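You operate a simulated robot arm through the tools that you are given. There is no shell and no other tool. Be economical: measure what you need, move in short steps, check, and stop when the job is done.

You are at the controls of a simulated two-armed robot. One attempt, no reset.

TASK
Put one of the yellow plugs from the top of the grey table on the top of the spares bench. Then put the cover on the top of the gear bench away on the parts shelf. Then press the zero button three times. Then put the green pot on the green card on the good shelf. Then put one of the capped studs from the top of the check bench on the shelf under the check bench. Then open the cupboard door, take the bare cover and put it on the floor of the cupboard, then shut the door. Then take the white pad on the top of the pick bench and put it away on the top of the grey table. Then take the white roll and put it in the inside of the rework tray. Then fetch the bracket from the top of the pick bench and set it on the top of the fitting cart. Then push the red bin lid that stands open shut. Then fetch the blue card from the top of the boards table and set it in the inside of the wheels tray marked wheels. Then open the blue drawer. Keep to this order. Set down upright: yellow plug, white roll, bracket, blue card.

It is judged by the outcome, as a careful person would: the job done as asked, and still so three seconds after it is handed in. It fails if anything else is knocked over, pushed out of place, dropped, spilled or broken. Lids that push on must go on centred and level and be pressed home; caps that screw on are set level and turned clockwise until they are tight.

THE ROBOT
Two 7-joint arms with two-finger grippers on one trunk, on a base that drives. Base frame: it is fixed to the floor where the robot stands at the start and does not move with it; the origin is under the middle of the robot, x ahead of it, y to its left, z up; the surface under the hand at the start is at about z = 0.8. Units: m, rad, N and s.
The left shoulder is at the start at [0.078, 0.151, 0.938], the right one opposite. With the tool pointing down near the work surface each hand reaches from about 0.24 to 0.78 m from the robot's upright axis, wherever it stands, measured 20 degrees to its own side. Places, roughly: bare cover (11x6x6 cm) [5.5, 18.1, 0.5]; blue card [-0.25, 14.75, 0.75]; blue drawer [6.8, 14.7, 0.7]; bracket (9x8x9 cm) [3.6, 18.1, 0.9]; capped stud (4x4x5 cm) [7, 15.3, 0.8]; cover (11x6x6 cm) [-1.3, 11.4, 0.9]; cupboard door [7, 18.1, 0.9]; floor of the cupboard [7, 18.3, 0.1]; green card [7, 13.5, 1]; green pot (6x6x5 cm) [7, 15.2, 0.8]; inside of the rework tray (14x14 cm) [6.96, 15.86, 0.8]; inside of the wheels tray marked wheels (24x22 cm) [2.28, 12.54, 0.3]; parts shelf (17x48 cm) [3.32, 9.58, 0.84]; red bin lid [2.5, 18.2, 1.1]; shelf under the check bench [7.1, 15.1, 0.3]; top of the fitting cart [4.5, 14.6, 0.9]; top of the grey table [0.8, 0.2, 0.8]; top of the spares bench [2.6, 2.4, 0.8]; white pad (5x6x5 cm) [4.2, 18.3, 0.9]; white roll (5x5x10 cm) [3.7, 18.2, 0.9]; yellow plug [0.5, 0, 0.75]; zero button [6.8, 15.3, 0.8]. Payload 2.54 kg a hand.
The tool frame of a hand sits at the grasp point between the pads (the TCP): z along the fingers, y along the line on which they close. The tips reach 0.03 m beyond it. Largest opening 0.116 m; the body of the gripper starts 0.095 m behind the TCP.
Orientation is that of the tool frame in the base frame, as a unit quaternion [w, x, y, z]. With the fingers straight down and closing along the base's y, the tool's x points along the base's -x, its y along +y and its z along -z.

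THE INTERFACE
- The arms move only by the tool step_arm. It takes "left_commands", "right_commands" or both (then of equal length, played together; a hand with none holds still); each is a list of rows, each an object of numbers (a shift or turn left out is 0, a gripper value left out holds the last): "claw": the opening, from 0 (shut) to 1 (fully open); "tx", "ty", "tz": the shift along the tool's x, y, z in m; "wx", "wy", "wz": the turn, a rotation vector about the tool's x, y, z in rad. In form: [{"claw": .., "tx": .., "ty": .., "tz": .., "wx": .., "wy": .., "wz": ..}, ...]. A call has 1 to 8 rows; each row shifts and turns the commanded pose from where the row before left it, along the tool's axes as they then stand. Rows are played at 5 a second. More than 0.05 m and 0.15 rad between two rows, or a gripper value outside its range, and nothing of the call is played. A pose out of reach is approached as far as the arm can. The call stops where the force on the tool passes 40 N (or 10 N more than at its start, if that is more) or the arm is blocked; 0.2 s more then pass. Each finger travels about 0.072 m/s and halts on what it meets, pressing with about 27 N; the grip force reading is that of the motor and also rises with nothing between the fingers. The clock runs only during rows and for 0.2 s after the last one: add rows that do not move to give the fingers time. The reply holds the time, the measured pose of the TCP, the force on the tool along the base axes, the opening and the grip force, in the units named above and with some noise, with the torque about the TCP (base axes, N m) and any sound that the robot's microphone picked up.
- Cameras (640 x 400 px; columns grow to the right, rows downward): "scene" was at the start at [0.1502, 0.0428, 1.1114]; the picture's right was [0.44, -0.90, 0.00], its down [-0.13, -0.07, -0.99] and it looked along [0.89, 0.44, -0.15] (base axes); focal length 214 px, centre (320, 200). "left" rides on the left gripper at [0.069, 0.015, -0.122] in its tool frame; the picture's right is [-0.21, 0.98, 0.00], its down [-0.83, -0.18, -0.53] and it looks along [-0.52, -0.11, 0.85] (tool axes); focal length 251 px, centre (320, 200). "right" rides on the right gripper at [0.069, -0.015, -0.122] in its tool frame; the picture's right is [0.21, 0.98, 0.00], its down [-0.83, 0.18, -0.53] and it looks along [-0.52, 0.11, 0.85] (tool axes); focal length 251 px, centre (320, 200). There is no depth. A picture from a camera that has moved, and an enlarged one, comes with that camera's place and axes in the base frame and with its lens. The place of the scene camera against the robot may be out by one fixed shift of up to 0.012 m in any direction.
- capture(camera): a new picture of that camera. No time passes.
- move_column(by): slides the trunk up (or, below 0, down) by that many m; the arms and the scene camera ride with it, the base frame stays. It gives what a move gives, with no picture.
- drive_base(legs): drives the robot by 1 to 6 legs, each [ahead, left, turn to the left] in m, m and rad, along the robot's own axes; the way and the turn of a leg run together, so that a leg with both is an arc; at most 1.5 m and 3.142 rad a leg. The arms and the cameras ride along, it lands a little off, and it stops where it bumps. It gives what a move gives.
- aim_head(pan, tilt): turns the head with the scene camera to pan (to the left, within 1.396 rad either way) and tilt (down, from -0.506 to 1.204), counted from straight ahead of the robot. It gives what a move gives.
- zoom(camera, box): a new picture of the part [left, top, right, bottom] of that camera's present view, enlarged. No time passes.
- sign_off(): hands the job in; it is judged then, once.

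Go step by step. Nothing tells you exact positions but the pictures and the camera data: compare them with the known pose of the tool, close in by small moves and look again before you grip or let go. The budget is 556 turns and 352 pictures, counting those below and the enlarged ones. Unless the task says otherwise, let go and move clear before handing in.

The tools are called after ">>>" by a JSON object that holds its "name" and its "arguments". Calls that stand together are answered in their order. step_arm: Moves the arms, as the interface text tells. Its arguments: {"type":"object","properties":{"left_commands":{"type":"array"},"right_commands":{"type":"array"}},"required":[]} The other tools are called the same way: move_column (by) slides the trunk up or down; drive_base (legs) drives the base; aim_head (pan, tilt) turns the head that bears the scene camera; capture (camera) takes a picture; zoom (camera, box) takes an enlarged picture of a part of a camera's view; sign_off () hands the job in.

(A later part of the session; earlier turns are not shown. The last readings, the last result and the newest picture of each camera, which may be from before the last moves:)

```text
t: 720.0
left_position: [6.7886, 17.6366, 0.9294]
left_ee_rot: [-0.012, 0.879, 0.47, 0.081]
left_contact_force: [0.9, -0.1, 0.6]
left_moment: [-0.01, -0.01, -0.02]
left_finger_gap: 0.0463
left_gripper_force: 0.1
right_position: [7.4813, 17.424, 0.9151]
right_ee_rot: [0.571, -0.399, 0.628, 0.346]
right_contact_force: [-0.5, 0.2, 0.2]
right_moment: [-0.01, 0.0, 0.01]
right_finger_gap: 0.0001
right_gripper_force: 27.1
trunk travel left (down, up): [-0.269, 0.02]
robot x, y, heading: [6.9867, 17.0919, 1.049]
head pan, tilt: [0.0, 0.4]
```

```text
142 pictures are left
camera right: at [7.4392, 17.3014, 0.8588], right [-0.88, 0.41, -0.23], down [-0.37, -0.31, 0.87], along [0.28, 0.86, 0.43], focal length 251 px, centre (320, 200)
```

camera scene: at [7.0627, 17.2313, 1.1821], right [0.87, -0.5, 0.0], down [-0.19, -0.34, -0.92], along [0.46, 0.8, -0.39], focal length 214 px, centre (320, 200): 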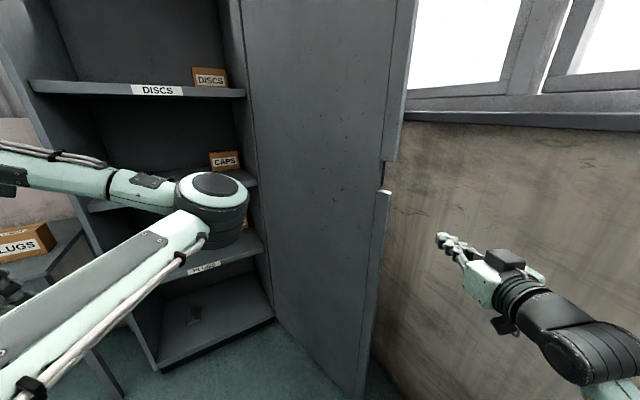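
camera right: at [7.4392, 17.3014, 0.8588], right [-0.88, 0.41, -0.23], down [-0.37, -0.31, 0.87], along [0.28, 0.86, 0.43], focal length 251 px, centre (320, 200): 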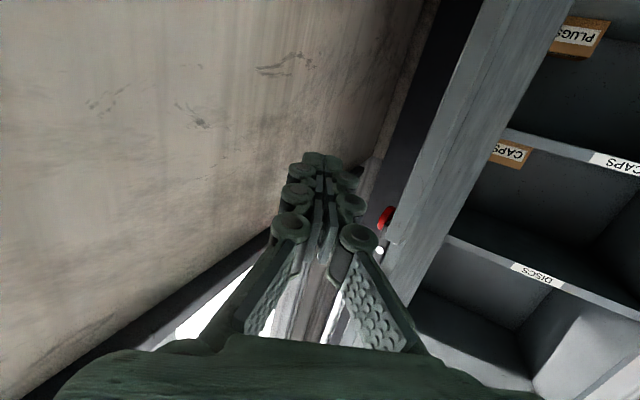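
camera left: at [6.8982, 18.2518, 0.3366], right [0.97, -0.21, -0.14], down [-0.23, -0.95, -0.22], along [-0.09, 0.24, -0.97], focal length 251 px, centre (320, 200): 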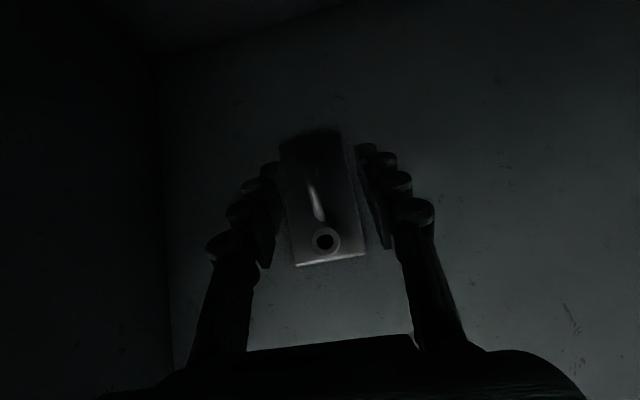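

>>> {"name": "drive_base", "arguments": {"legs": [[0.15, 0.05, 0]]}}

>>> {"name": "capture", "arguments": {"camera": "right"}}

>>> {"name": "capture", "arguments": {"camera": "scene"}}

```text
t: 721.4
left_position: [6.8197, 17.7911, 0.9289]
left_ee_rot: [-0.013, 0.879, 0.47, 0.081]
left_contact_force: [0.5, -0.4, -0.4]
left_moment: [0.01, -0.01, 0.0]
left_finger_gap: 0.0462
left_gripper_force: 0.0
right_position: [7.513, 17.5779, 0.914]
right_ee_rot: [0.571, -0.399, 0.628, 0.347]
right_contact_force: [-0.5, -0.4, 0.1]
right_moment: [0.01, -0.01, 0.03]
right_finger_gap: 0.0001
right_gripper_force: 27.2
trunk travel left (down, up): [-0.269, 0.02]
robot x, y, heading: [7.0158, 17.2458, 1.05]
head pan, tilt: [0.0, 0.4]
```

```text
141 pictures are left
camera right: at [7.4707, 17.455, 0.8588], right [-0.88, 0.41, -0.23], down [-0.37, -0.31, 0.87], along [0.29, 0.86, 0.43], focal length 251 px, centre (320, 200)
```

right: 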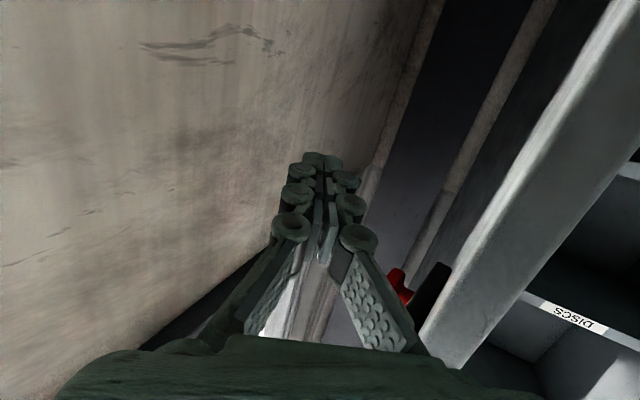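

```text
140 pictures are left
camera scene: at [7.0941, 17.3854, 1.1821], right [0.87, -0.5, 0.0], down [-0.19, -0.34, -0.92], along [0.46, 0.8, -0.39], focal length 214 px, centre (320, 200)
```

scene: 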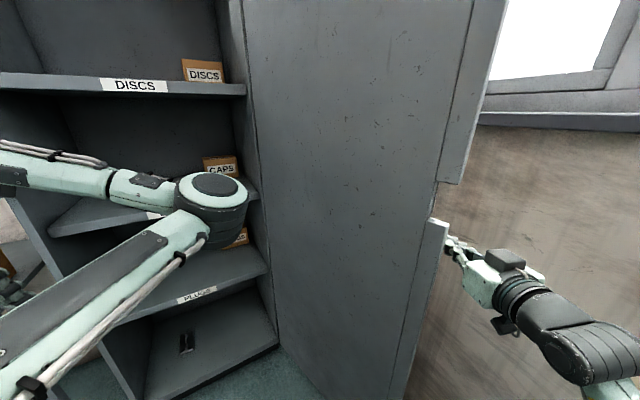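

The fingers are behind the door's edge. I drag the door by driving west.

>>> {"name": "drive_base", "arguments": {"legs": [[-0.1, 0.174, 0]]}}

>>> {"name": "capture", "arguments": {"camera": "scene"}}

```text
t: 723.6
left_position: [6.6238, 17.7837, 0.9286]
left_ee_rot: [-0.013, 0.879, 0.469, 0.081]
left_contact_force: [0.4, -1.0, 0.1]
left_moment: [0.0, -0.03, -0.01]
left_finger_gap: 0.0464
left_gripper_force: 0.1
right_position: [7.3151, 17.5709, 0.9146]
right_ee_rot: [0.572, -0.398, 0.628, 0.346]
right_contact_force: [-0.9, 0.3, 0.2]
right_moment: [-0.03, 0.01, -0.03]
right_finger_gap: 0.0
right_gripper_force: 27.4
trunk travel left (down, up): [-0.269, 0.02]
robot x, y, heading: [6.8204, 17.2367, 1.047]
head pan, tilt: [0.0, 0.4]
```

```text
139 pictures are left
camera scene: at [6.8974, 17.3779, 1.1822], right [0.87, -0.5, 0.0], down [-0.19, -0.34, -0.92], along [0.46, 0.8, -0.39], focal length 214 px, centre (320, 200)
```

scene: 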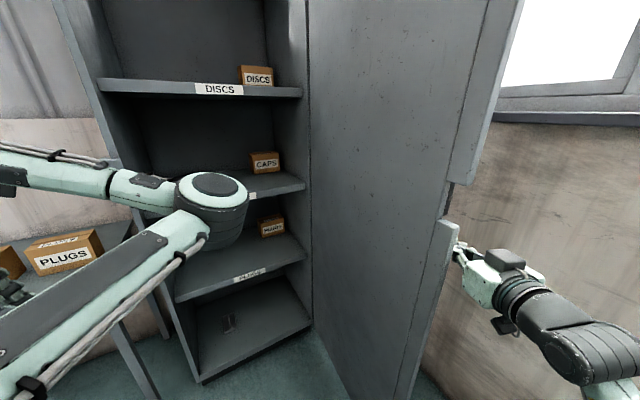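

The door follows. I continue west.

>>> {"name": "drive_base", "arguments": {"legs": [[-0.12, 0.2, 0]]}}

>>> {"name": "capture", "arguments": {"camera": "scene"}}

```text
t: 726.1
left_position: [6.391, 17.7726, 0.9294]
left_ee_rot: [-0.014, 0.877, 0.473, 0.082]
left_contact_force: [0.1, 0.6, -0.3]
left_moment: [0.0, 0.0, 0.0]
left_finger_gap: 0.0463
left_gripper_force: 0.1
right_position: [7.0846, 17.5629, 0.9147]
right_ee_rot: [0.571, -0.4, 0.627, 0.348]
right_contact_force: [0.2, 0.1, 0.7]
right_moment: [-0.01, 0.01, -0.01]
right_finger_gap: 0.0
right_gripper_force: 27.3
trunk travel left (down, up): [-0.269, 0.02]
robot x, y, heading: [6.5876, 17.2277, 1.055]
head pan, tilt: [0.0, 0.4]
```

```text
138 pictures are left
camera scene: at [6.6667, 17.3683, 1.1822], right [0.87, -0.49, 0.0], down [-0.19, -0.34, -0.92], along [0.46, 0.8, -0.39], focal length 214 px, centre (320, 200)
```

scene: 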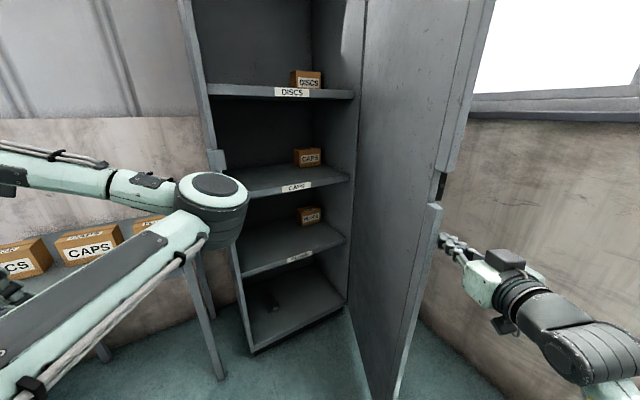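

The door is now near 70° and my hand is at its outer edge. I back off southwards, turn to face north again and will push the door shut from outside.

>>> {"name": "drive_base", "arguments": {"legs": [[-0.26, -0.15, 0], [0, 0, 0.52]]}}

>>> {"name": "aim_head", "arguments": {"pan": -0.2, "tilt": 0.3}}

>>> {"name": "capture", "arguments": {"camera": "scene"}}

```text
t: 729.6
left_position: [6.1506, 17.3138, 0.9292]
left_ee_rot: [-0.034, 0.729, 0.68, 0.076]
left_contact_force: [-0.4, -0.3, -0.6]
left_moment: [0.03, 0.01, -0.03]
left_finger_gap: 0.0468
left_gripper_force: 0.0
right_position: [6.8586, 17.4723, 0.9158]
right_ee_rot: [-0.463, 0.547, -0.504, -0.483]
right_contact_force: [0.6, 0.2, -0.1]
right_moment: [0.0, -0.01, 0.02]
right_finger_gap: 0.0
right_gripper_force: 26.5
trunk travel left (down, up): [-0.269, 0.02]
robot x, y, heading: [6.5884, 16.933, 1.57]
head pan, tilt: [0.0, 0.4]
```

```text
t: 730.4
left_position: [6.1509, 17.3139, 0.9294]
left_ee_rot: [-0.033, 0.729, 0.68, 0.075]
left_contact_force: [0.2, -1.3, -0.2]
left_moment: [-0.03, 0.01, 0.02]
left_finger_gap: 0.0464
left_gripper_force: 0.0
right_position: [6.8581, 17.4713, 0.9143]
right_ee_rot: [-0.463, 0.547, -0.504, -0.482]
right_contact_force: [-1.4, 0.0, -0.3]
right_moment: [0.0, -0.01, 0.02]
right_finger_gap: 0.0002
right_gripper_force: 26.9
trunk travel left (down, up): [-0.269, 0.02]
robot x, y, heading: [6.5953, 16.9337, 1.567]
head pan, tilt: [-0.201, 0.3]
```

```text
137 pictures are left
camera scene: at [6.6096, 17.0969, 1.1914], right [0.98, -0.2, 0.0], down [-0.06, -0.29, -0.96], along [0.19, 0.94, -0.3], focal length 214 px, centre (320, 200)
```

scene: 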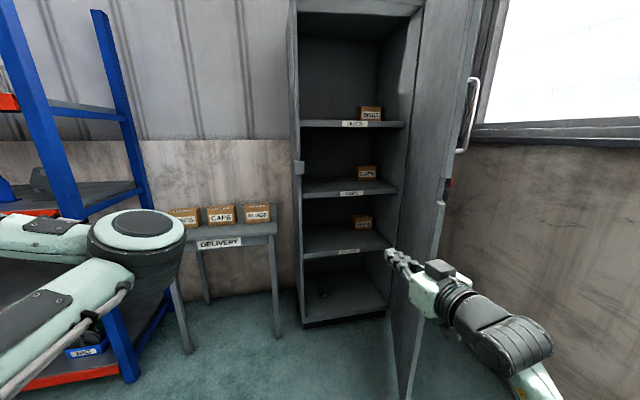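

I shift right so the hand is east of the door's edge, go forward, then sweep it left.

>>> {"name": "drive_base", "arguments": {"legs": [[0, -0.37, 0], [0.22, 0, 0]]}}

>>> {"name": "capture", "arguments": {"camera": "scene"}}

```text
t: 735.8
left_position: [6.5254, 17.5313, 0.9287]
left_ee_rot: [-0.033, 0.728, 0.681, 0.075]
left_contact_force: [0.0, 0.6, -0.2]
left_moment: [-0.01, 0.0, 0.0]
left_finger_gap: 0.0464
left_gripper_force: 0.0
right_position: [7.2326, 17.6895, 0.9137]
right_ee_rot: [-0.463, 0.546, -0.504, -0.482]
right_contact_force: [1.5, -0.2, -1.0]
right_moment: [0.02, 0.03, 0.02]
right_finger_gap: 0.0
right_gripper_force: 27.2
trunk travel left (down, up): [-0.269, 0.02]
robot x, y, heading: [6.965, 17.1517, 1.568]
head pan, tilt: [-0.201, 0.3]
```

```text
136 pictures are left
camera scene: at [6.9841, 17.3145, 1.1914], right [0.98, -0.2, 0.0], down [-0.06, -0.29, -0.96], along [0.19, 0.94, -0.3], focal length 214 px, centre (320, 200)
```

scene: 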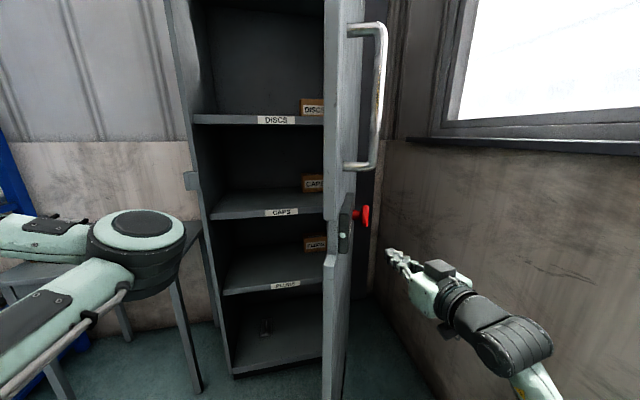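

>>> {"name": "drive_base", "arguments": {"legs": [[0, 0.25, 0], [0.1, 0.03, 0]]}}

>>> {"name": "capture", "arguments": {"camera": "scene"}}

```text
t: 739.6
left_position: [6.2528, 17.6351, 0.93]
left_ee_rot: [-0.033, 0.731, 0.678, 0.075]
left_contact_force: [0.7, -0.1, -0.8]
left_moment: [-0.01, -0.02, 0.0]
left_finger_gap: 0.0462
left_gripper_force: 0.0
right_position: [6.9607, 17.7872, 0.9138]
right_ee_rot: [-0.465, 0.545, -0.506, -0.48]
right_contact_force: [0.2, 0.0, -0.2]
right_moment: [-0.01, 0.0, -0.01]
right_finger_gap: 0.0
right_gripper_force: 27.3
trunk travel left (down, up): [-0.269, 0.02]
robot x, y, heading: [6.6898, 17.2535, 1.561]
head pan, tilt: [-0.201, 0.3]
```

```text
135 pictures are left
camera scene: at [6.7089, 17.4144, 1.1913], right [0.98, -0.21, 0.0], down [-0.06, -0.29, -0.96], along [0.2, 0.93, -0.3], focal length 214 px, centre (320, 200)
```

scene: 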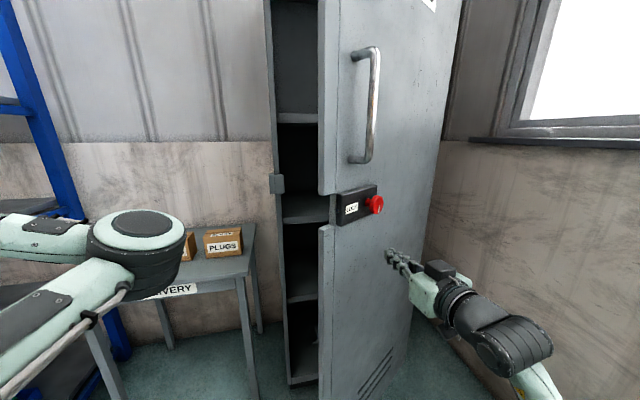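

The door is about 35° open. I push it shut by extending the right arm.

>>> {"name": "step_arm", "arguments": {"right_commands": [{"tz": 0.04}, {"tz": 0.04}, {"tz": 0.04}, {"tz": 0.04}, {"tz": 0.03}, {}]}}

>>> {"name": "capture", "arguments": {"camera": "scene"}}

```text
t: 741.0
left_position: [6.2521, 17.6338, 0.9296]
left_ee_rot: [-0.033, 0.731, 0.677, 0.076]
left_contact_force: [0.0, -0.2, 0.0]
left_moment: [-0.01, -0.03, -0.01]
left_finger_gap: 0.0465
left_gripper_force: 0.0
right_position: [6.9628, 17.8357, 0.9106]
right_ee_rot: [-0.462, 0.546, -0.505, -0.483]
right_contact_force: [0.3, 0.5, -0.7]
right_moment: [0.02, 0.0, 0.0]
right_finger_gap: 0.0
right_gripper_force: 27.3
right hand out of reach, approached as far as the arm can: row 1, 2, 3, 4, 5
trunk travel left (down, up): [-0.269, 0.02]
robot x, y, heading: [6.6868, 17.2541, 1.565]
head pan, tilt: [-0.201, 0.3]
```

```text
134 pictures are left
camera scene: at [6.709, 17.4139, 1.1915], right [0.98, -0.21, 0.0], down [-0.06, -0.29, -0.96], along [0.2, 0.93, -0.3], focal length 214 px, centre (320, 200)
```

scene: 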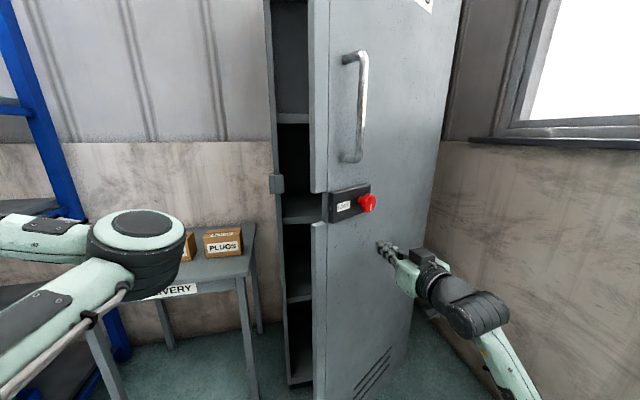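

I drive ahead to finish closing, shifting slightly right for clearance of the left elbow.

>>> {"name": "drive_base", "arguments": {"legs": [[0.05, -0.08, 0], [0.12, 0, 0]]}}

>>> {"name": "capture", "arguments": {"camera": "scene"}}

```text
t: 743.2
left_position: [6.3345, 17.7963, 0.9285]
left_ee_rot: [-0.033, 0.73, 0.679, 0.074]
left_contact_force: [-0.2, 0.5, 0.9]
left_moment: [-0.08, 0.0, -0.02]
left_finger_gap: 0.0463
left_gripper_force: 0.1
right_position: [7.0448, 18.0014, 0.9088]
right_ee_rot: [-0.461, 0.547, -0.504, -0.483]
right_contact_force: [0.1, 1.4, 0.7]
right_moment: [0.01, 0.01, 0.02]
right_finger_gap: 0.0
right_gripper_force: 27.3
trunk travel left (down, up): [-0.269, 0.02]
robot x, y, heading: [6.7725, 17.4162, 1.565]
head pan, tilt: [-0.201, 0.3]
```

```text
133 pictures are left
camera scene: at [6.7922, 17.5782, 1.1913], right [0.98, -0.21, 0.0], down [-0.06, -0.29, -0.96], along [0.2, 0.93, -0.3], focal length 214 px, centre (320, 200)
```

scene: 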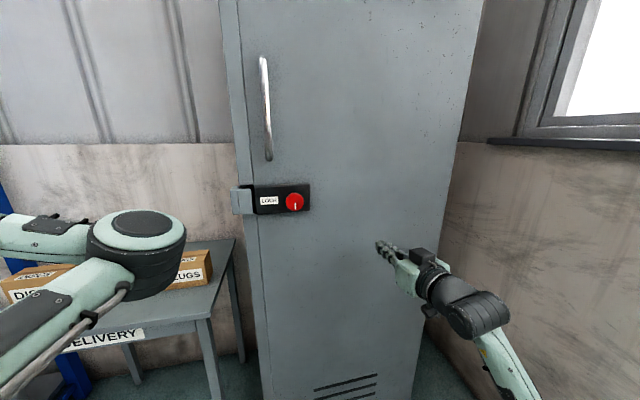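

The door looks shut. I press gently once more and check the gap.

>>> {"name": "drive_base", "arguments": {"legs": [[0.03, 0, 0]]}}

>>> {"name": "zoom", "arguments": {"camera": "scene", "box": [210, 140, 330, 250]}}

```text
t: 744.1
left_position: [6.3354, 17.8275, 0.9291]
left_ee_rot: [-0.033, 0.73, 0.678, 0.075]
left_contact_force: [-0.4, 0.2, 0.8]
left_moment: [-0.03, -0.01, -0.03]
left_finger_gap: 0.0462
left_gripper_force: 0.1
right_position: [7.0455, 18.0305, 0.9085]
right_ee_rot: [-0.461, 0.547, -0.504, -0.483]
right_contact_force: [-0.1, -0.6, -1.1]
right_moment: [0.02, -0.03, 0.02]
right_finger_gap: 0.0
right_gripper_force: 27.0
trunk travel left (down, up): [-0.269, 0.02]
robot x, y, heading: [6.7718, 17.4471, 1.565]
head pan, tilt: [-0.201, 0.3]
```

```text
3.64 times, centred on (270, 195) of scene
camera zoom: at [6.7924, 17.6081, 1.1913], right [0.98, -0.21, 0.0], down [-0.06, -0.29, -0.96], along [0.2, 0.93, -0.3], focal length 780 px, centre (502, 218)
```

zoom: 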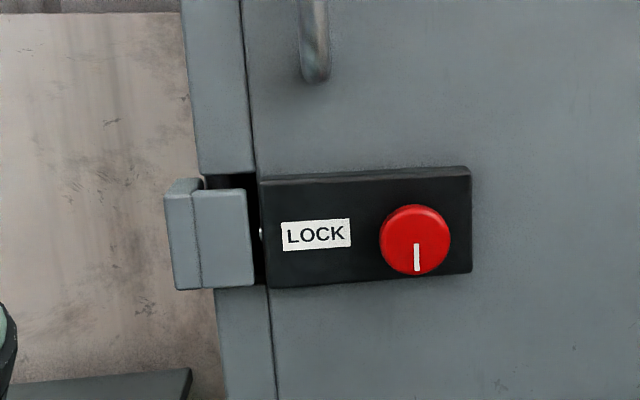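

>>> {"name": "drive_base", "arguments": {"legs": [[0.04, 0, 0]]}}

>>> {"name": "zoom", "arguments": {"camera": "scene", "box": [210, 140, 330, 250]}}

```text
t: 745.0
left_position: [6.3353, 17.8632, 0.9299]
left_ee_rot: [-0.033, 0.73, 0.678, 0.076]
left_contact_force: [-0.2, -0.6, 0.9]
left_moment: [-0.04, 0.02, -0.01]
left_finger_gap: 0.0465
left_gripper_force: 0.0
right_position: [7.0449, 18.0621, 0.9093]
right_ee_rot: [-0.46, 0.549, -0.505, -0.482]
right_contact_force: [-0.2, -1.8, 0.9]
right_moment: [0.01, 0.0, -0.03]
right_finger_gap: 0.0
right_gripper_force: 28.8
trunk travel left (down, up): [-0.269, 0.02]
robot x, y, heading: [6.768, 17.4822, 1.565]
head pan, tilt: [-0.201, 0.3]
stopped in leg 1: the force on the tool passed its limit at 114 N (the readings are from after the stop); the commanded pose is now the measured one
```

```text
3.64 times, centred on (270, 195) of scene
camera zoom: at [6.7928, 17.6428, 1.1916], right [0.98, -0.21, 0.0], down [-0.06, -0.29, -0.96], along [0.2, 0.93, -0.3], focal length 780 px, centre (502, 218)
```

zoom: 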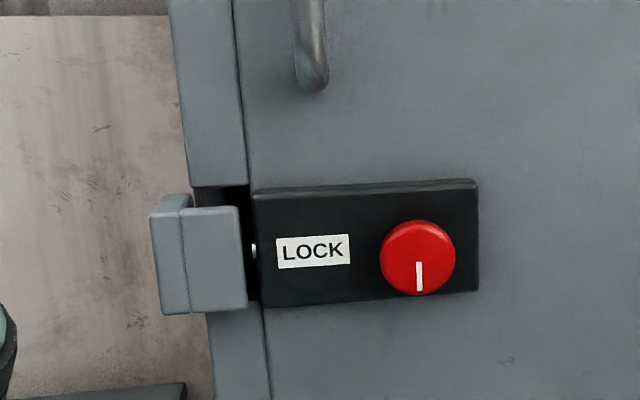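

Task 6 is done: the door is firmly shut. Next the white pad on the pick bench near (4.2, 18.3). I back away, restore the right hand and drive west.

>>> {"name": "drive_base", "arguments": {"legs": [[-0.6, 0, 0]]}}

>>> {"name": "step_arm", "arguments": {"right_commands": [{"wy": 0.14, "tx": -0.02}, {"wy": 0.14, "tx": -0.02}, {"wy": 0.14, "tx": -0.02}, {"wy": 0.14}, {"wy": 0.14}, {"wy": 0.14}, {"wy": 0.14}, {"wy": 0.14}]}}

>>> {"name": "step_arm", "arguments": {"right_commands": [{"wy": 0.14}, {"wy": 0.1}, {"tx": 0.04}, {"tx": 0.04}, {"tx": 0.03}, {}], "left_commands": [{"wz": 0.149}, {"wz": 0.149}, {"wz": 0.149}, {"wz": 0.149}, {"wz": 0.149}, {"wz": 0.149}]}}

>>> {"name": "drive_base", "arguments": {"legs": [[0, 1.3, 0], [0, 1.3, 0]]}}

>>> {"name": "aim_head", "arguments": {"pan": 0.1, "tilt": 0.3}}

>>> {"name": "capture", "arguments": {"camera": "scene"}}

```text
t: 748.4
left_position: [6.3314, 17.2698, 0.9299]
left_ee_rot: [-0.034, 0.731, 0.677, 0.076]
left_contact_force: [0.3, 0.0, 0.0]
left_moment: [0.01, -0.02, 0.01]
left_finger_gap: 0.0468
left_gripper_force: 0.0
right_position: [7.0409, 17.4675, 0.9086]
right_ee_rot: [-0.461, 0.548, -0.506, -0.481]
right_contact_force: [-0.5, 0.6, 0.9]
right_moment: [0.0, 0.0, 0.01]
right_finger_gap: 0.0
right_gripper_force: 28.5
trunk travel left (down, up): [-0.269, 0.02]
robot x, y, heading: [6.7686, 16.8859, 1.558]
head pan, tilt: [-0.201, 0.3]
```

```text
t: 750.2
left_position: [6.3306, 17.2687, 0.9306]
left_ee_rot: [-0.034, 0.732, 0.677, 0.075]
left_contact_force: [-0.2, -0.2, 0.3]
left_moment: [-0.03, 0.02, 0.02]
left_finger_gap: 0.0467
left_gripper_force: 0.0
right_position: [7.0405, 17.4815, 0.9667]
right_ee_rot: [-0.12, 0.721, -0.673, -0.116]
right_contact_force: [-0.8, 0.3, 0.1]
right_moment: [0.0, 0.03, 0.04]
right_finger_gap: 0.0002
right_gripper_force: 27.9
trunk travel left (down, up): [-0.269, 0.02]
robot x, y, heading: [6.7696, 16.8891, 1.561]
head pan, tilt: [-0.201, 0.3]
```

```text
t: 751.6
left_position: [6.3323, 17.2698, 0.928]
left_ee_rot: [-0.062, 0.953, 0.292, 0.054]
left_contact_force: [-0.4, 0.1, -0.3]
left_moment: [-0.01, -0.01, 0.0]
left_finger_gap: 0.0463
left_gripper_force: 0.1
right_position: [7.0481, 17.3715, 0.9547]
right_ee_rot: [-0.04, 0.729, -0.683, -0.03]
right_contact_force: [-0.2, -0.9, -0.4]
right_moment: [0.0, 0.01, 0.02]
right_finger_gap: 0.0001
right_gripper_force: 28.6
trunk travel left (down, up): [-0.269, 0.02]
robot x, y, heading: [6.7715, 16.888, 1.558]
head pan, tilt: [-0.201, 0.3]
```

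```text
t: 776.7
left_position: [3.7494, 17.4096, 0.9287]
left_ee_rot: [-0.061, 0.96, 0.266, 0.056]
left_contact_force: [-0.5, -1.1, -0.2]
left_moment: [0.02, 0.04, 0.0]
left_finger_gap: 0.0465
left_gripper_force: 0.1
right_position: [4.4697, 17.4704, 0.9563]
right_ee_rot: [-0.041, 0.709, -0.703, -0.028]
right_contact_force: [0.3, -0.4, 0.2]
right_moment: [-0.03, 0.0, 0.01]
right_finger_gap: 0.0
right_gripper_force: 29.2
trunk travel left (down, up): [-0.269, 0.02]
robot x, y, heading: [4.1628, 17.002, 1.5]
head pan, tilt: [-0.201, 0.3]
```

```text
t: 777.5
left_position: [3.7481, 17.4113, 0.929]
left_ee_rot: [-0.06, 0.96, 0.266, 0.055]
left_contact_force: [-0.1, 0.5, -1.0]
left_moment: [0.02, 0.04, -0.02]
left_finger_gap: 0.0465
left_gripper_force: 0.0
right_position: [4.4702, 17.4712, 0.9569]
right_ee_rot: [-0.041, 0.708, -0.704, -0.029]
right_contact_force: [0.4, 0.5, -0.4]
right_moment: [-0.01, -0.01, -0.01]
right_finger_gap: 0.0001
right_gripper_force: 28.5
trunk travel left (down, up): [-0.269, 0.02]
robot x, y, heading: [4.1608, 17.0064, 1.501]
head pan, tilt: [0.099, 0.3]
```

```text
130 pictures are left
camera scene: at [4.1639, 17.1671, 1.1915], right [1.0, 0.03, 0.0], down [0.01, -0.3, -0.96], along [-0.03, 0.95, -0.3], focal length 214 px, centre (320, 200)
```

scene: 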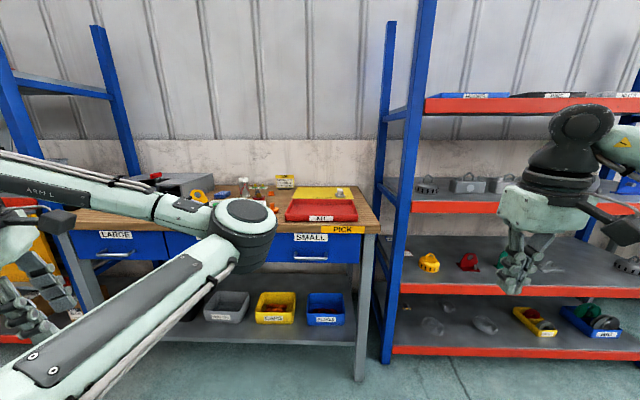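

>>> {"name": "zoom", "arguments": {"camera": "scene", "box": [150, 160, 400, 250]}}

```text
2.56 times, centred on (275, 205) of scene
camera zoom: at [4.1639, 17.1671, 1.1915], right [1.0, 0.03, 0.0], down [0.01, -0.3, -0.96], along [-0.03, 0.95, -0.3], focal length 549 px, centre (435, 187)
```

zoom: 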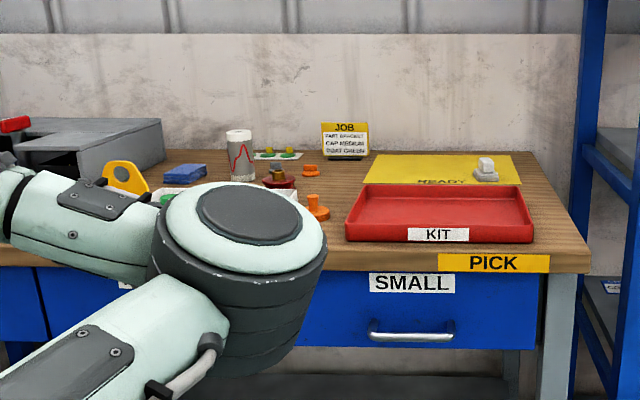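

The white pad sits on the READY sheet at about (4.23, 18.2). I lift and retract the left hand first, then drive up to the pick bench.

>>> {"name": "step_arm", "arguments": {"left_commands": [{"tz": -0.045}, {"tz": -0.045}, {"tz": -0.045}, {"tz": -0.03}, {"ty": 0.038, "tx": -0.0227}, {"ty": 0.038, "tx": -0.0227}, {"ty": 0.03, "tx": -0.018}], "right_commands": [{"wy": 0.05, "claw": 0.75}, {"wy": 0.03}, {}, {}, {}, {}, {}]}}

>>> {"name": "drive_base", "arguments": {"legs": [[0, 0.2, 0.07], [0.4, 0, 0]]}}

>>> {"name": "capture", "arguments": {"camera": "right"}}

```text
t: 779.1
left_position: [3.7368, 17.2635, 1.0753]
left_ee_rot: [-0.061, 0.96, 0.266, 0.056]
left_contact_force: [-0.8, -0.2, 0.9]
left_moment: [0.02, -0.01, -0.03]
left_finger_gap: 0.0466
left_gripper_force: 0.0
right_position: [4.4697, 17.471, 0.9564]
right_ee_rot: [-0.012, 0.709, -0.705, 0.0]
right_contact_force: [0.3, -1.1, -0.2]
right_moment: [-0.02, 0.04, 0.02]
right_finger_gap: 0.0872
right_gripper_force: 0.1
trunk travel left (down, up): [-0.269, 0.02]
robot x, y, heading: [4.1637, 17.0073, 1.498]
head pan, tilt: [0.099, 0.3]
```

```text
t: 783.8
left_position: [3.5223, 17.646, 1.0752]
left_ee_rot: [-0.063, 0.951, 0.298, 0.054]
left_contact_force: [0.1, 0.5, -1.2]
left_moment: [-0.02, 0.01, 0.0]
left_finger_gap: 0.0461
left_gripper_force: 0.2
right_position: [4.2392, 17.9003, 0.9559]
right_ee_rot: [-0.012, 0.732, -0.681, -0.001]
right_contact_force: [-0.6, -0.2, -0.7]
right_moment: [-0.01, 0.0, 0.03]
right_finger_gap: 0.0872
right_gripper_force: 0.0
trunk travel left (down, up): [-0.269, 0.02]
robot x, y, heading: [3.9628, 17.4142, 1.568]
head pan, tilt: [0.099, 0.3]
```

```text
128 pictures are left
camera right: at [4.2583, 17.8304, 1.0769], right [-0.96, -0.28, -0.02], down [-0.25, 0.8, 0.55], along [-0.14, 0.53, -0.84], focal length 251 px, centre (320, 200)
```

right: 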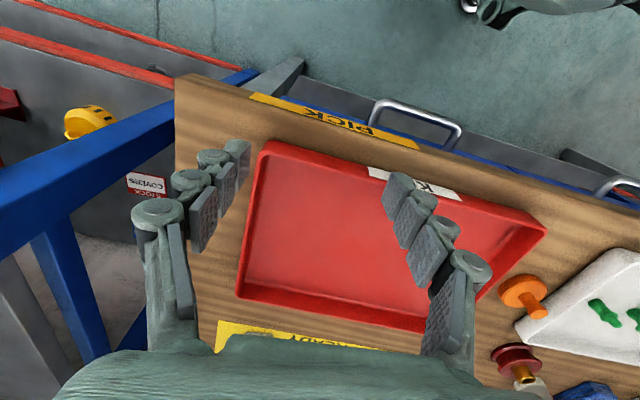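

>>> {"name": "step_arm", "arguments": {"right_commands": [{"tz": -0.04}, {"tz": -0.04}, {"tx": -0.045}, {"tx": -0.045}, {"tx": -0.045}, {"tx": -0.045}, {"tx": -0.03, "ty": -0.01}, {}]}}

>>> {"name": "capture", "arguments": {"camera": "right"}}

```text
t: 785.5
left_position: [3.5217, 17.6459, 1.0755]
left_ee_rot: [-0.063, 0.951, 0.297, 0.053]
left_contact_force: [0.7, 0.2, -0.1]
left_moment: [-0.01, 0.02, 0.02]
left_finger_gap: 0.0466
left_gripper_force: 0.1
right_position: [4.2378, 18.111, 1.0437]
right_ee_rot: [-0.012, 0.733, -0.68, -0.001]
right_contact_force: [0.4, -0.9, -0.3]
right_moment: [-0.04, 0.0, 0.04]
right_finger_gap: 0.0871
right_gripper_force: 0.0
trunk travel left (down, up): [-0.269, 0.02]
robot x, y, heading: [3.9665, 17.416, 1.573]
head pan, tilt: [0.099, 0.3]
```

```text
127 pictures are left
camera right: at [4.2553, 18.0405, 1.1638], right [-0.96, -0.29, -0.02], down [-0.25, 0.8, 0.55], along [-0.14, 0.53, -0.84], focal length 251 px, centre (320, 200)
```

right: 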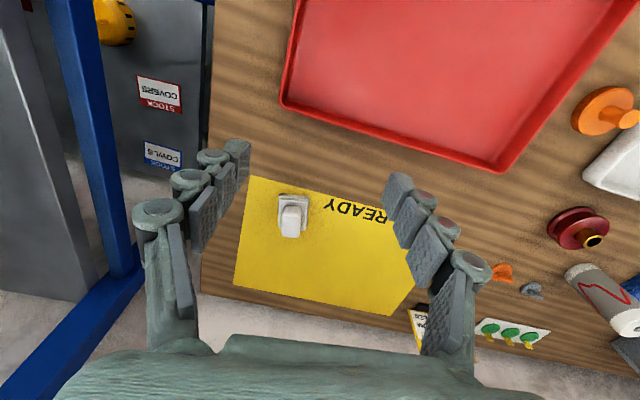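

>>> {"name": "zoom", "arguments": {"camera": "right", "box": [250, 170, 350, 260]}}

>>> {"name": "zoom", "arguments": {"camera": "scene", "box": [270, 150, 390, 240]}}

```text
4.44 times, centred on (300, 215) of right
camera zoom: at [4.2553, 18.0405, 1.1638], right [-0.96, -0.29, -0.02], down [-0.25, 0.8, 0.55], along [-0.14, 0.53, -0.84], focal length 1118 px, centre (409, 133)
```

zoom: 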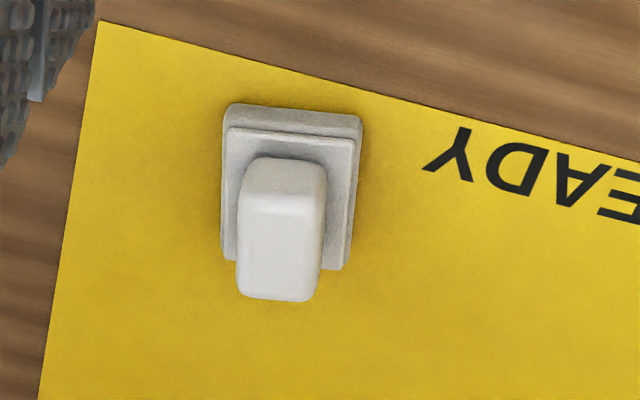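

```text
4.44 times, centred on (330, 195) of scene
camera zoom: at [3.9554, 17.5761, 1.1915], right [1.0, 0.1, 0.0], down [0.03, -0.29, -0.96], along [-0.09, 0.95, -0.3], focal length 953 px, centre (276, 222)
```

zoom: 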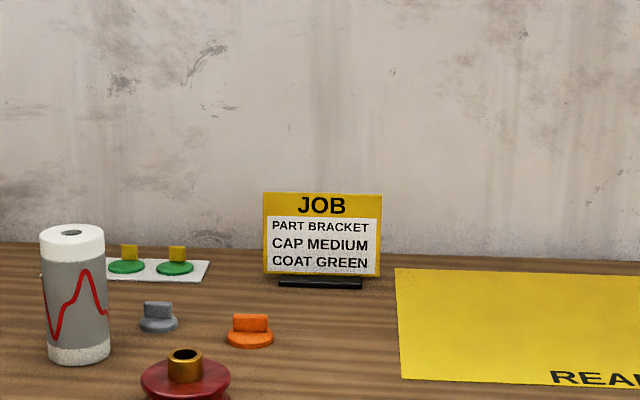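

The pad has a block handle about 25 mm wide at (4.238, 18.256). I move above it and descend.

>>> {"name": "step_arm", "arguments": {"right_commands": [{"claw": 0.5, "tx": -0.0483, "ty": -0.0035}, {"tx": -0.0483, "ty": -0.0035}, {"tx": -0.0483, "ty": -0.0035}, {"tz": 0.04}, {"tz": 0.04}, {}]}}

>>> {"name": "capture", "arguments": {"camera": "right"}}

```text
t: 787.0
left_position: [3.5214, 17.6461, 1.0752]
left_ee_rot: [-0.063, 0.951, 0.298, 0.054]
left_contact_force: [-0.3, -0.8, 0.4]
left_moment: [-0.01, 0.0, -0.01]
left_finger_gap: 0.0463
left_gripper_force: 0.0
right_position: [4.2351, 18.1256, 0.9636]
right_ee_rot: [-0.014, 0.732, -0.681, -0.001]
right_contact_force: [1.8, -0.3, 0.4]
right_moment: [-0.02, 0.0, 0.01]
right_finger_gap: 0.058
right_gripper_force: 0.1
right hand out of reach, approached as far as the arm can: row 1, 2, 3
trunk travel left (down, up): [-0.269, 0.02]
robot x, y, heading: [3.9666, 17.4148, 1.572]
head pan, tilt: [0.099, 0.3]
```

```text
124 pictures are left
camera right: at [4.2524, 18.0555, 1.085], right [-0.96, -0.28, -0.02], down [-0.25, 0.8, 0.55], along [-0.14, 0.53, -0.84], focal length 251 px, centre (320, 200)
```

right: 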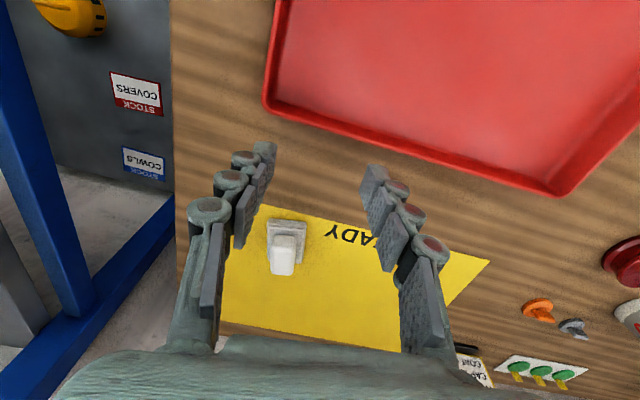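

>>> {"name": "drive_base", "arguments": {"legs": [[0.09, 0, 0]]}}

>>> {"name": "step_arm", "arguments": {"right_commands": [{"tx": -0.03, "ty": -0.003}, {}]}}

>>> {"name": "capture", "arguments": {"camera": "right"}}

```text
t: 788.0
left_position: [3.5239, 17.7344, 1.0746]
left_ee_rot: [-0.063, 0.951, 0.297, 0.054]
left_contact_force: [-0.2, 0.8, -0.6]
left_moment: [-0.04, 0.0, -0.01]
left_finger_gap: 0.0462
left_gripper_force: 0.1
right_position: [4.2353, 18.2128, 0.9649]
right_ee_rot: [-0.012, 0.732, -0.681, 0.0]
right_contact_force: [-0.5, -0.3, -0.7]
right_moment: [0.01, -0.03, -0.02]
right_finger_gap: 0.058
right_gripper_force: 0.1
trunk travel left (down, up): [-0.269, 0.02]
robot x, y, heading: [3.9644, 17.5036, 1.57]
head pan, tilt: [0.099, 0.3]
```

```text
t: 788.6
left_position: [3.5235, 17.7334, 1.0755]
left_ee_rot: [-0.063, 0.951, 0.297, 0.054]
left_contact_force: [-0.1, -0.4, 0.3]
left_moment: [0.03, -0.01, -0.01]
left_finger_gap: 0.0463
left_gripper_force: 0.1
right_position: [4.2367, 18.2313, 0.964]
right_ee_rot: [-0.012, 0.732, -0.681, 0.001]
right_contact_force: [-0.1, -0.2, 0.3]
right_moment: [-0.01, -0.02, -0.01]
right_finger_gap: 0.0579
right_gripper_force: 0.2
right hand out of reach, approached as far as the arm can: row 1
trunk travel left (down, up): [-0.269, 0.02]
robot x, y, heading: [3.9658, 17.498, 1.562]
head pan, tilt: [0.099, 0.3]
```

```text
123 pictures are left
camera right: at [4.2545, 18.1619, 1.0854], right [-0.96, -0.28, -0.02], down [-0.25, 0.8, 0.55], along [-0.14, 0.53, -0.84], focal length 251 px, centre (320, 200)
```

right: 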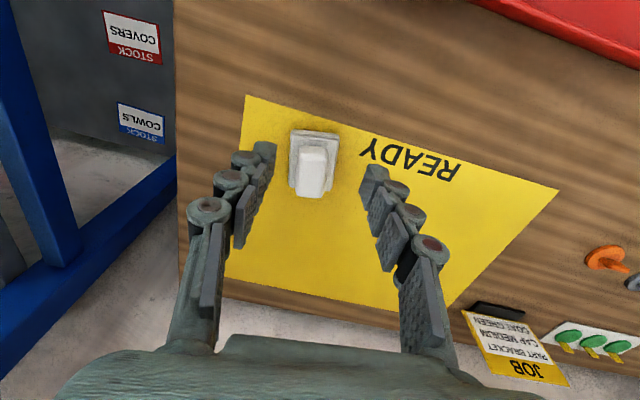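

>>> {"name": "step_arm", "arguments": {"right_commands": [{"tz": 0.025}, {"tx": -0.018, "ty": -0.003}, {"tz": 0.02}, {}]}}

>>> {"name": "capture", "arguments": {"camera": "right"}}

```text
t: 789.6
left_position: [3.5221, 17.7343, 1.0747]
left_ee_rot: [-0.063, 0.951, 0.297, 0.053]
left_contact_force: [0.2, 0.3, 0.9]
left_moment: [0.01, -0.02, -0.02]
left_finger_gap: 0.0464
left_gripper_force: 0.0
right_position: [4.2369, 18.2432, 0.9211]
right_ee_rot: [-0.012, 0.732, -0.681, 0.0]
right_contact_force: [0.1, -0.2, 1.1]
right_moment: [-0.01, 0.03, -0.05]
right_finger_gap: 0.0581
right_gripper_force: 0.0
right hand out of reach, approached as far as the arm can: row 2
trunk travel left (down, up): [-0.269, 0.02]
robot x, y, heading: [3.967, 17.4997, 1.566]
head pan, tilt: [0.099, 0.3]
```

```text
122 pictures are left
camera right: at [4.2554, 18.172, 1.0414], right [-0.96, -0.28, -0.02], down [-0.25, 0.8, 0.55], along [-0.14, 0.53, -0.84], focal length 251 px, centre (320, 200)
```

right: 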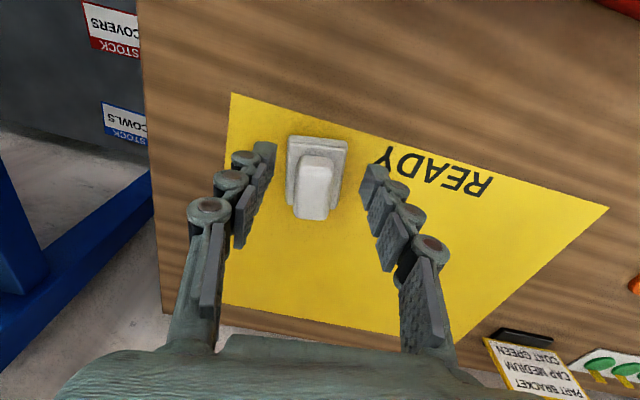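

>>> {"name": "step_arm", "arguments": {"right_commands": [{"tz": 0.003, "tx": -0.005}, {"claw": 0.1}, {}, {}, {}, {"tz": -0.03}, {"tz": -0.04}, {"tz": -0.04}]}}

>>> {"name": "capture", "arguments": {"camera": "right"}}

```text
t: 791.5
left_position: [3.523, 17.7345, 1.0746]
left_ee_rot: [-0.063, 0.952, 0.296, 0.053]
left_contact_force: [0.3, 0.9, 0.5]
left_moment: [0.0, -0.03, 0.03]
left_finger_gap: 0.0466
left_gripper_force: 0.0
right_position: [4.2366, 18.2419, 0.9371]
right_ee_rot: [-0.014, 0.731, -0.682, 0.0]
right_contact_force: [-0.2, 0.2, -0.3]
right_moment: [0.02, 0.02, 0.02]
right_finger_gap: 0.0249
right_gripper_force: 26.9
right hand out of reach, approached as far as the arm can: row 6, 7, 8
trunk travel left (down, up): [-0.269, 0.02]
robot x, y, heading: [3.9634, 17.4999, 1.563]
head pan, tilt: [0.099, 0.3]
```

```text
121 pictures are left
camera right: at [4.2546, 18.1717, 1.0576], right [-0.96, -0.28, -0.02], down [-0.25, 0.8, 0.55], along [-0.14, 0.53, -0.84], focal length 251 px, centre (320, 200)
```

right: 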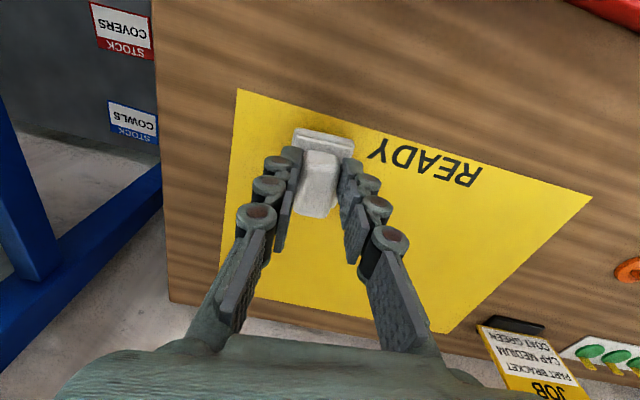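

>>> {"name": "step_arm", "arguments": {"right_commands": [{"tx": 0.02}, {"tx": 0.02, "tz": -0.02}, {"tx": 0.01, "tz": -0.03}, {"tz": -0.04}, {"tx": 0.03, "tz": -0.03}, {"tx": 0.045}, {"tx": 0.045}, {"tx": 0.045}]}}

>>> {"name": "capture", "arguments": {"camera": "right"}}

```text
t: 793.2
left_position: [3.5248, 17.7339, 1.0768]
left_ee_rot: [-0.063, 0.951, 0.297, 0.053]
left_contact_force: [-0.8, -0.2, 0.9]
left_moment: [0.02, 0.02, -0.04]
left_finger_gap: 0.0465
left_gripper_force: 0.1
right_position: [4.2522, 18.0261, 1.0533]
right_ee_rot: [-0.012, 0.731, -0.682, -0.001]
right_contact_force: [1.2, -0.1, -0.6]
right_moment: [0.0, 0.0, -0.04]
right_finger_gap: 0.0249
right_gripper_force: 26.8
trunk travel left (down, up): [-0.269, 0.02]
robot x, y, heading: [3.9646, 17.4996, 1.567]
head pan, tilt: [0.099, 0.3]
```

```text
120 pictures are left
camera right: at [4.2696, 17.9571, 1.1737], right [-0.96, -0.28, -0.02], down [-0.25, 0.8, 0.55], along [-0.14, 0.53, -0.84], focal length 251 px, centre (320, 200)
```

right: 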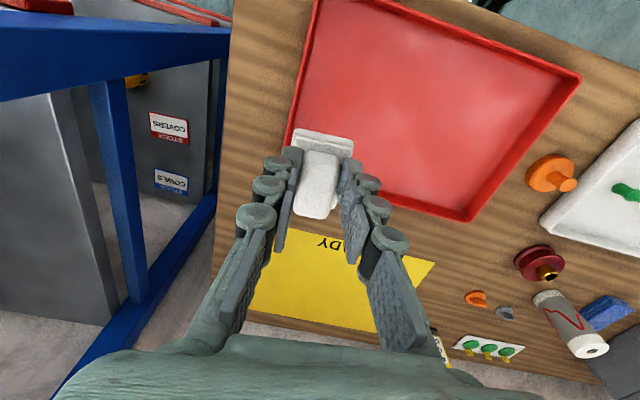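

The pad is held. Now the long way back to the grey table; I back off and look west.

>>> {"name": "drive_base", "arguments": {"legs": [[-1.0, 0, 0], [0, 0, 1.57]]}}

>>> {"name": "aim_head", "arguments": {"pan": 0.1, "tilt": 0.3}}

>>> {"name": "capture", "arguments": {"camera": "scene"}}

```text
t: 802.5
left_position: [3.7208, 16.0342, 1.0758]
left_ee_rot: [-0.083, 0.463, 0.882, -0.007]
left_contact_force: [-0.3, -0.2, -0.8]
left_moment: [-0.01, 0.0, 0.0]
left_finger_gap: 0.0464
left_gripper_force: 0.0
right_position: [3.4302, 16.7638, 1.0526]
right_ee_rot: [-0.009, 0.999, 0.034, -0.009]
right_contact_force: [-0.5, 1.2, -1.1]
right_moment: [0.02, 0.03, 0.0]
right_finger_gap: 0.0249
right_gripper_force: 26.5
trunk travel left (down, up): [-0.269, 0.02]
robot x, y, heading: [3.9588, 16.4751, 3.137]
head pan, tilt: [0.099, 0.3]
```

```text
t: 803.1
left_position: [3.7213, 16.0339, 1.0754]
left_ee_rot: [-0.082, 0.464, 0.882, -0.007]
left_contact_force: [0.7, 0.0, 0.5]
left_moment: [-0.02, -0.04, 0.01]
left_finger_gap: 0.0463
left_gripper_force: 0.0
right_position: [3.4296, 16.7637, 1.0536]
right_ee_rot: [-0.008, 0.999, 0.034, -0.01]
right_contact_force: [0.2, -0.1, -1.7]
right_moment: [0.0, -0.01, -0.02]
right_finger_gap: 0.0249
right_gripper_force: 26.8
trunk travel left (down, up): [-0.269, 0.02]
robot x, y, heading: [3.9599, 16.4754, 3.139]
head pan, tilt: [0.099, 0.3]
```

```text
119 pictures are left
camera scene: at [3.7943, 16.4695, 1.1915], right [-0.09, 1.0, 0.0], down [0.29, 0.03, -0.96], along [-0.95, -0.09, -0.3], focal length 214 px, centre (320, 200)
```

scene: 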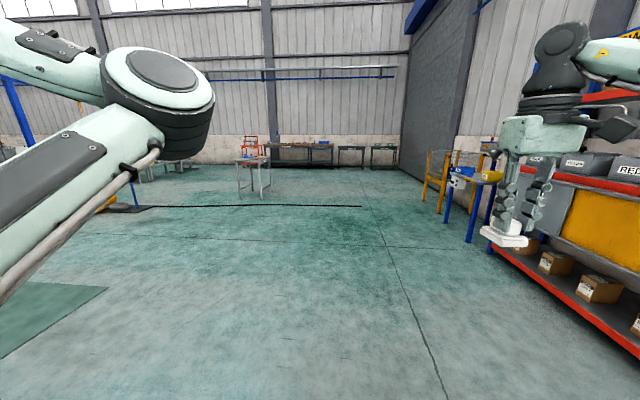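

The floor to the west is open. I move to y≈17.1 and drive west to x≈-1.2.

>>> {"name": "drive_base", "arguments": {"legs": [[0, -0.62, 0], [1.5, 0, 0], [1.5, 0, 0], [1.5, 0, 0], [0.7, 0, 0]]}}

>>> {"name": "aim_head", "arguments": {"pan": 1.2, "tilt": 0.3}}

>>> {"name": "capture", "arguments": {"camera": "scene"}}

```text
t: 834.1
left_position: [-1.4527, 16.5822, 1.0747]
left_ee_rot: [-0.082, 0.435, 0.897, -0.009]
left_contact_force: [0.5, -0.7, -0.6]
left_moment: [0.02, 0.04, -0.02]
left_finger_gap: 0.0464
left_gripper_force: 0.1
right_position: [-1.7908, 17.2923, 1.052]
right_ee_rot: [-0.008, 0.998, 0.065, -0.009]
right_contact_force: [0.5, -0.6, -0.5]
right_moment: [0.0, -0.01, 0.0]
right_finger_gap: 0.0249
right_gripper_force: 27.3
trunk travel left (down, up): [-0.269, 0.02]
robot x, y, heading: [-1.2485, 17.0378, -3.089]
head pan, tilt: [0.099, 0.3]
```

```text
t: 835.5
left_position: [-1.4522, 16.5819, 1.0751]
left_ee_rot: [-0.083, 0.436, 0.896, -0.009]
left_contact_force: [0.0, 0.1, 0.2]
left_moment: [0.0, -0.03, 0.0]
left_finger_gap: 0.0463
left_gripper_force: 0.1
right_position: [-1.7896, 17.2932, 1.0535]
right_ee_rot: [-0.008, 0.998, 0.065, -0.01]
right_contact_force: [-0.1, -0.6, -0.5]
right_moment: [0.03, 0.01, 0.01]
right_finger_gap: 0.0247
right_gripper_force: 26.9
trunk travel left (down, up): [-0.269, 0.02]
robot x, y, heading: [-1.2473, 17.0391, -3.084]
head pan, tilt: [1.201, 0.3]
```

```text
118 pictures are left
camera scene: at [-1.3446, 16.9474, 1.1915], right [-0.95, 0.31, 0.0], down [0.09, 0.28, -0.96], along [-0.3, -0.91, -0.3], focal length 214 px, centre (320, 200)
```

scene: 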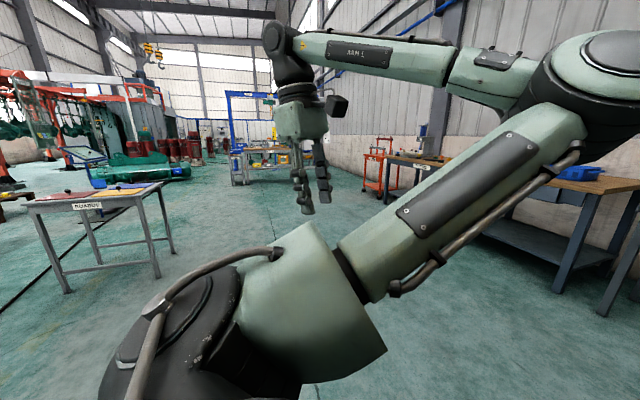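

I turn south and follow the earlier corridor, west of the boards table, to about (-0.35, 10).

>>> {"name": "drive_base", "arguments": {"legs": [[0, 0, 1.513], [1.5, 0, 0], [1.5, 0, 0], [1.3, 0.75, 0], [1.3, 0.15, 0]]}}

>>> {"name": "aim_head", "arguments": {"pan": 0.0, "tilt": 0.3}}

>>> {"name": "capture", "arguments": {"camera": "scene"}}

```text
refused: leg 4 is longer than a leg can be; nothing moved
```

```text
t: 836.9
left_position: [-1.4544, 16.5826, 1.0762]
left_ee_rot: [-0.082, 0.436, 0.896, -0.009]
left_contact_force: [-0.2, -0.7, -0.5]
left_moment: [0.01, 0.0, 0.0]
left_finger_gap: 0.0462
left_gripper_force: 0.1
right_position: [-1.7905, 17.2914, 1.053]
right_ee_rot: [-0.008, 0.998, 0.065, -0.009]
right_contact_force: [0.0, 0.2, -0.5]
right_moment: [0.0, 0.01, 0.0]
right_finger_gap: 0.025
right_gripper_force: 27.3
trunk travel left (down, up): [-0.269, 0.02]
robot x, y, heading: [-1.2463, 17.0373, -3.087]
head pan, tilt: [0.0, 0.3]
```

```text
117 pictures are left
camera scene: at [-1.4089, 17.0308, 1.1915], right [-0.06, 1.0, 0.0], down [0.3, 0.02, -0.96], along [-0.95, -0.05, -0.3], focal length 214 px, centre (320, 200)
```

scene: 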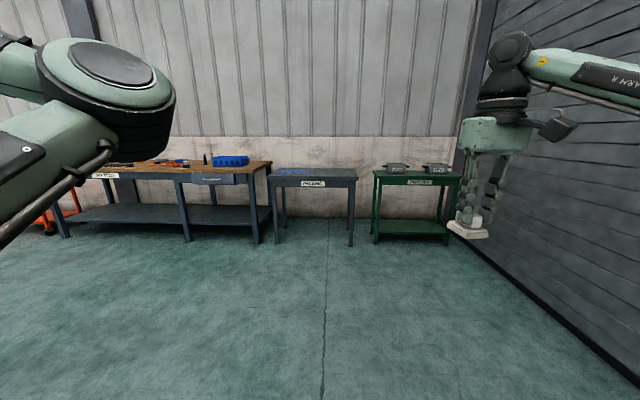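

One leg was too long; I repeat with shorter legs.

>>> {"name": "drive_base", "arguments": {"legs": [[0, 0, 1.513], [1.5, 0, 0], [1.4, 0, 0], [0.9, 0.4, 0], [0.9, 0.4, 0], [1.2, 0.1, 0]]}}

>>> {"name": "capture", "arguments": {"camera": "scene"}}

```text
t: 869.9
left_position: [0.6069, 11.0419, 1.0739]
left_ee_rot: [-0.05, -0.35, 0.933, -0.067]
left_contact_force: [-0.4, -0.5, 0.2]
left_moment: [0.02, -0.04, 0.01]
left_finger_gap: 0.0467
left_gripper_force: 0.0
right_position: [-0.0859, 10.6688, 1.0527]
right_ee_rot: [0.002, 0.64, 0.768, -0.011]
right_contact_force: [0.1, -0.1, -1.0]
right_moment: [0.0, 0.01, -0.02]
right_finger_gap: 0.025
right_gripper_force: 27.0
trunk travel left (down, up): [-0.269, 0.02]
robot x, y, heading: [0.1403, 11.2211, -1.461]
head pan, tilt: [0.0, 0.3]
```

```text
116 pictures are left
camera scene: at [0.1568, 11.0665, 1.1914], right [-0.99, -0.11, 0.0], down [-0.03, 0.29, -0.96], along [0.1, -0.95, -0.3], focal length 214 px, centre (320, 200)
```

scene: 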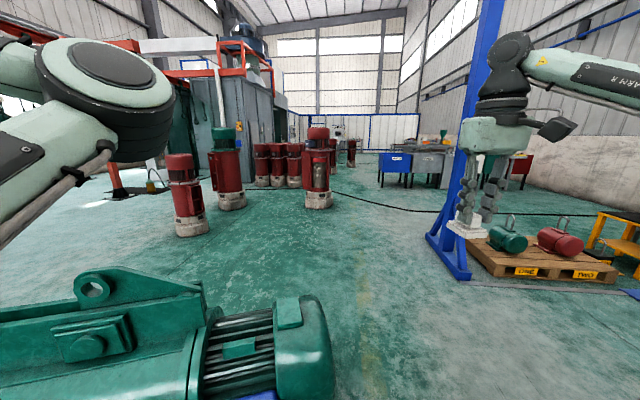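

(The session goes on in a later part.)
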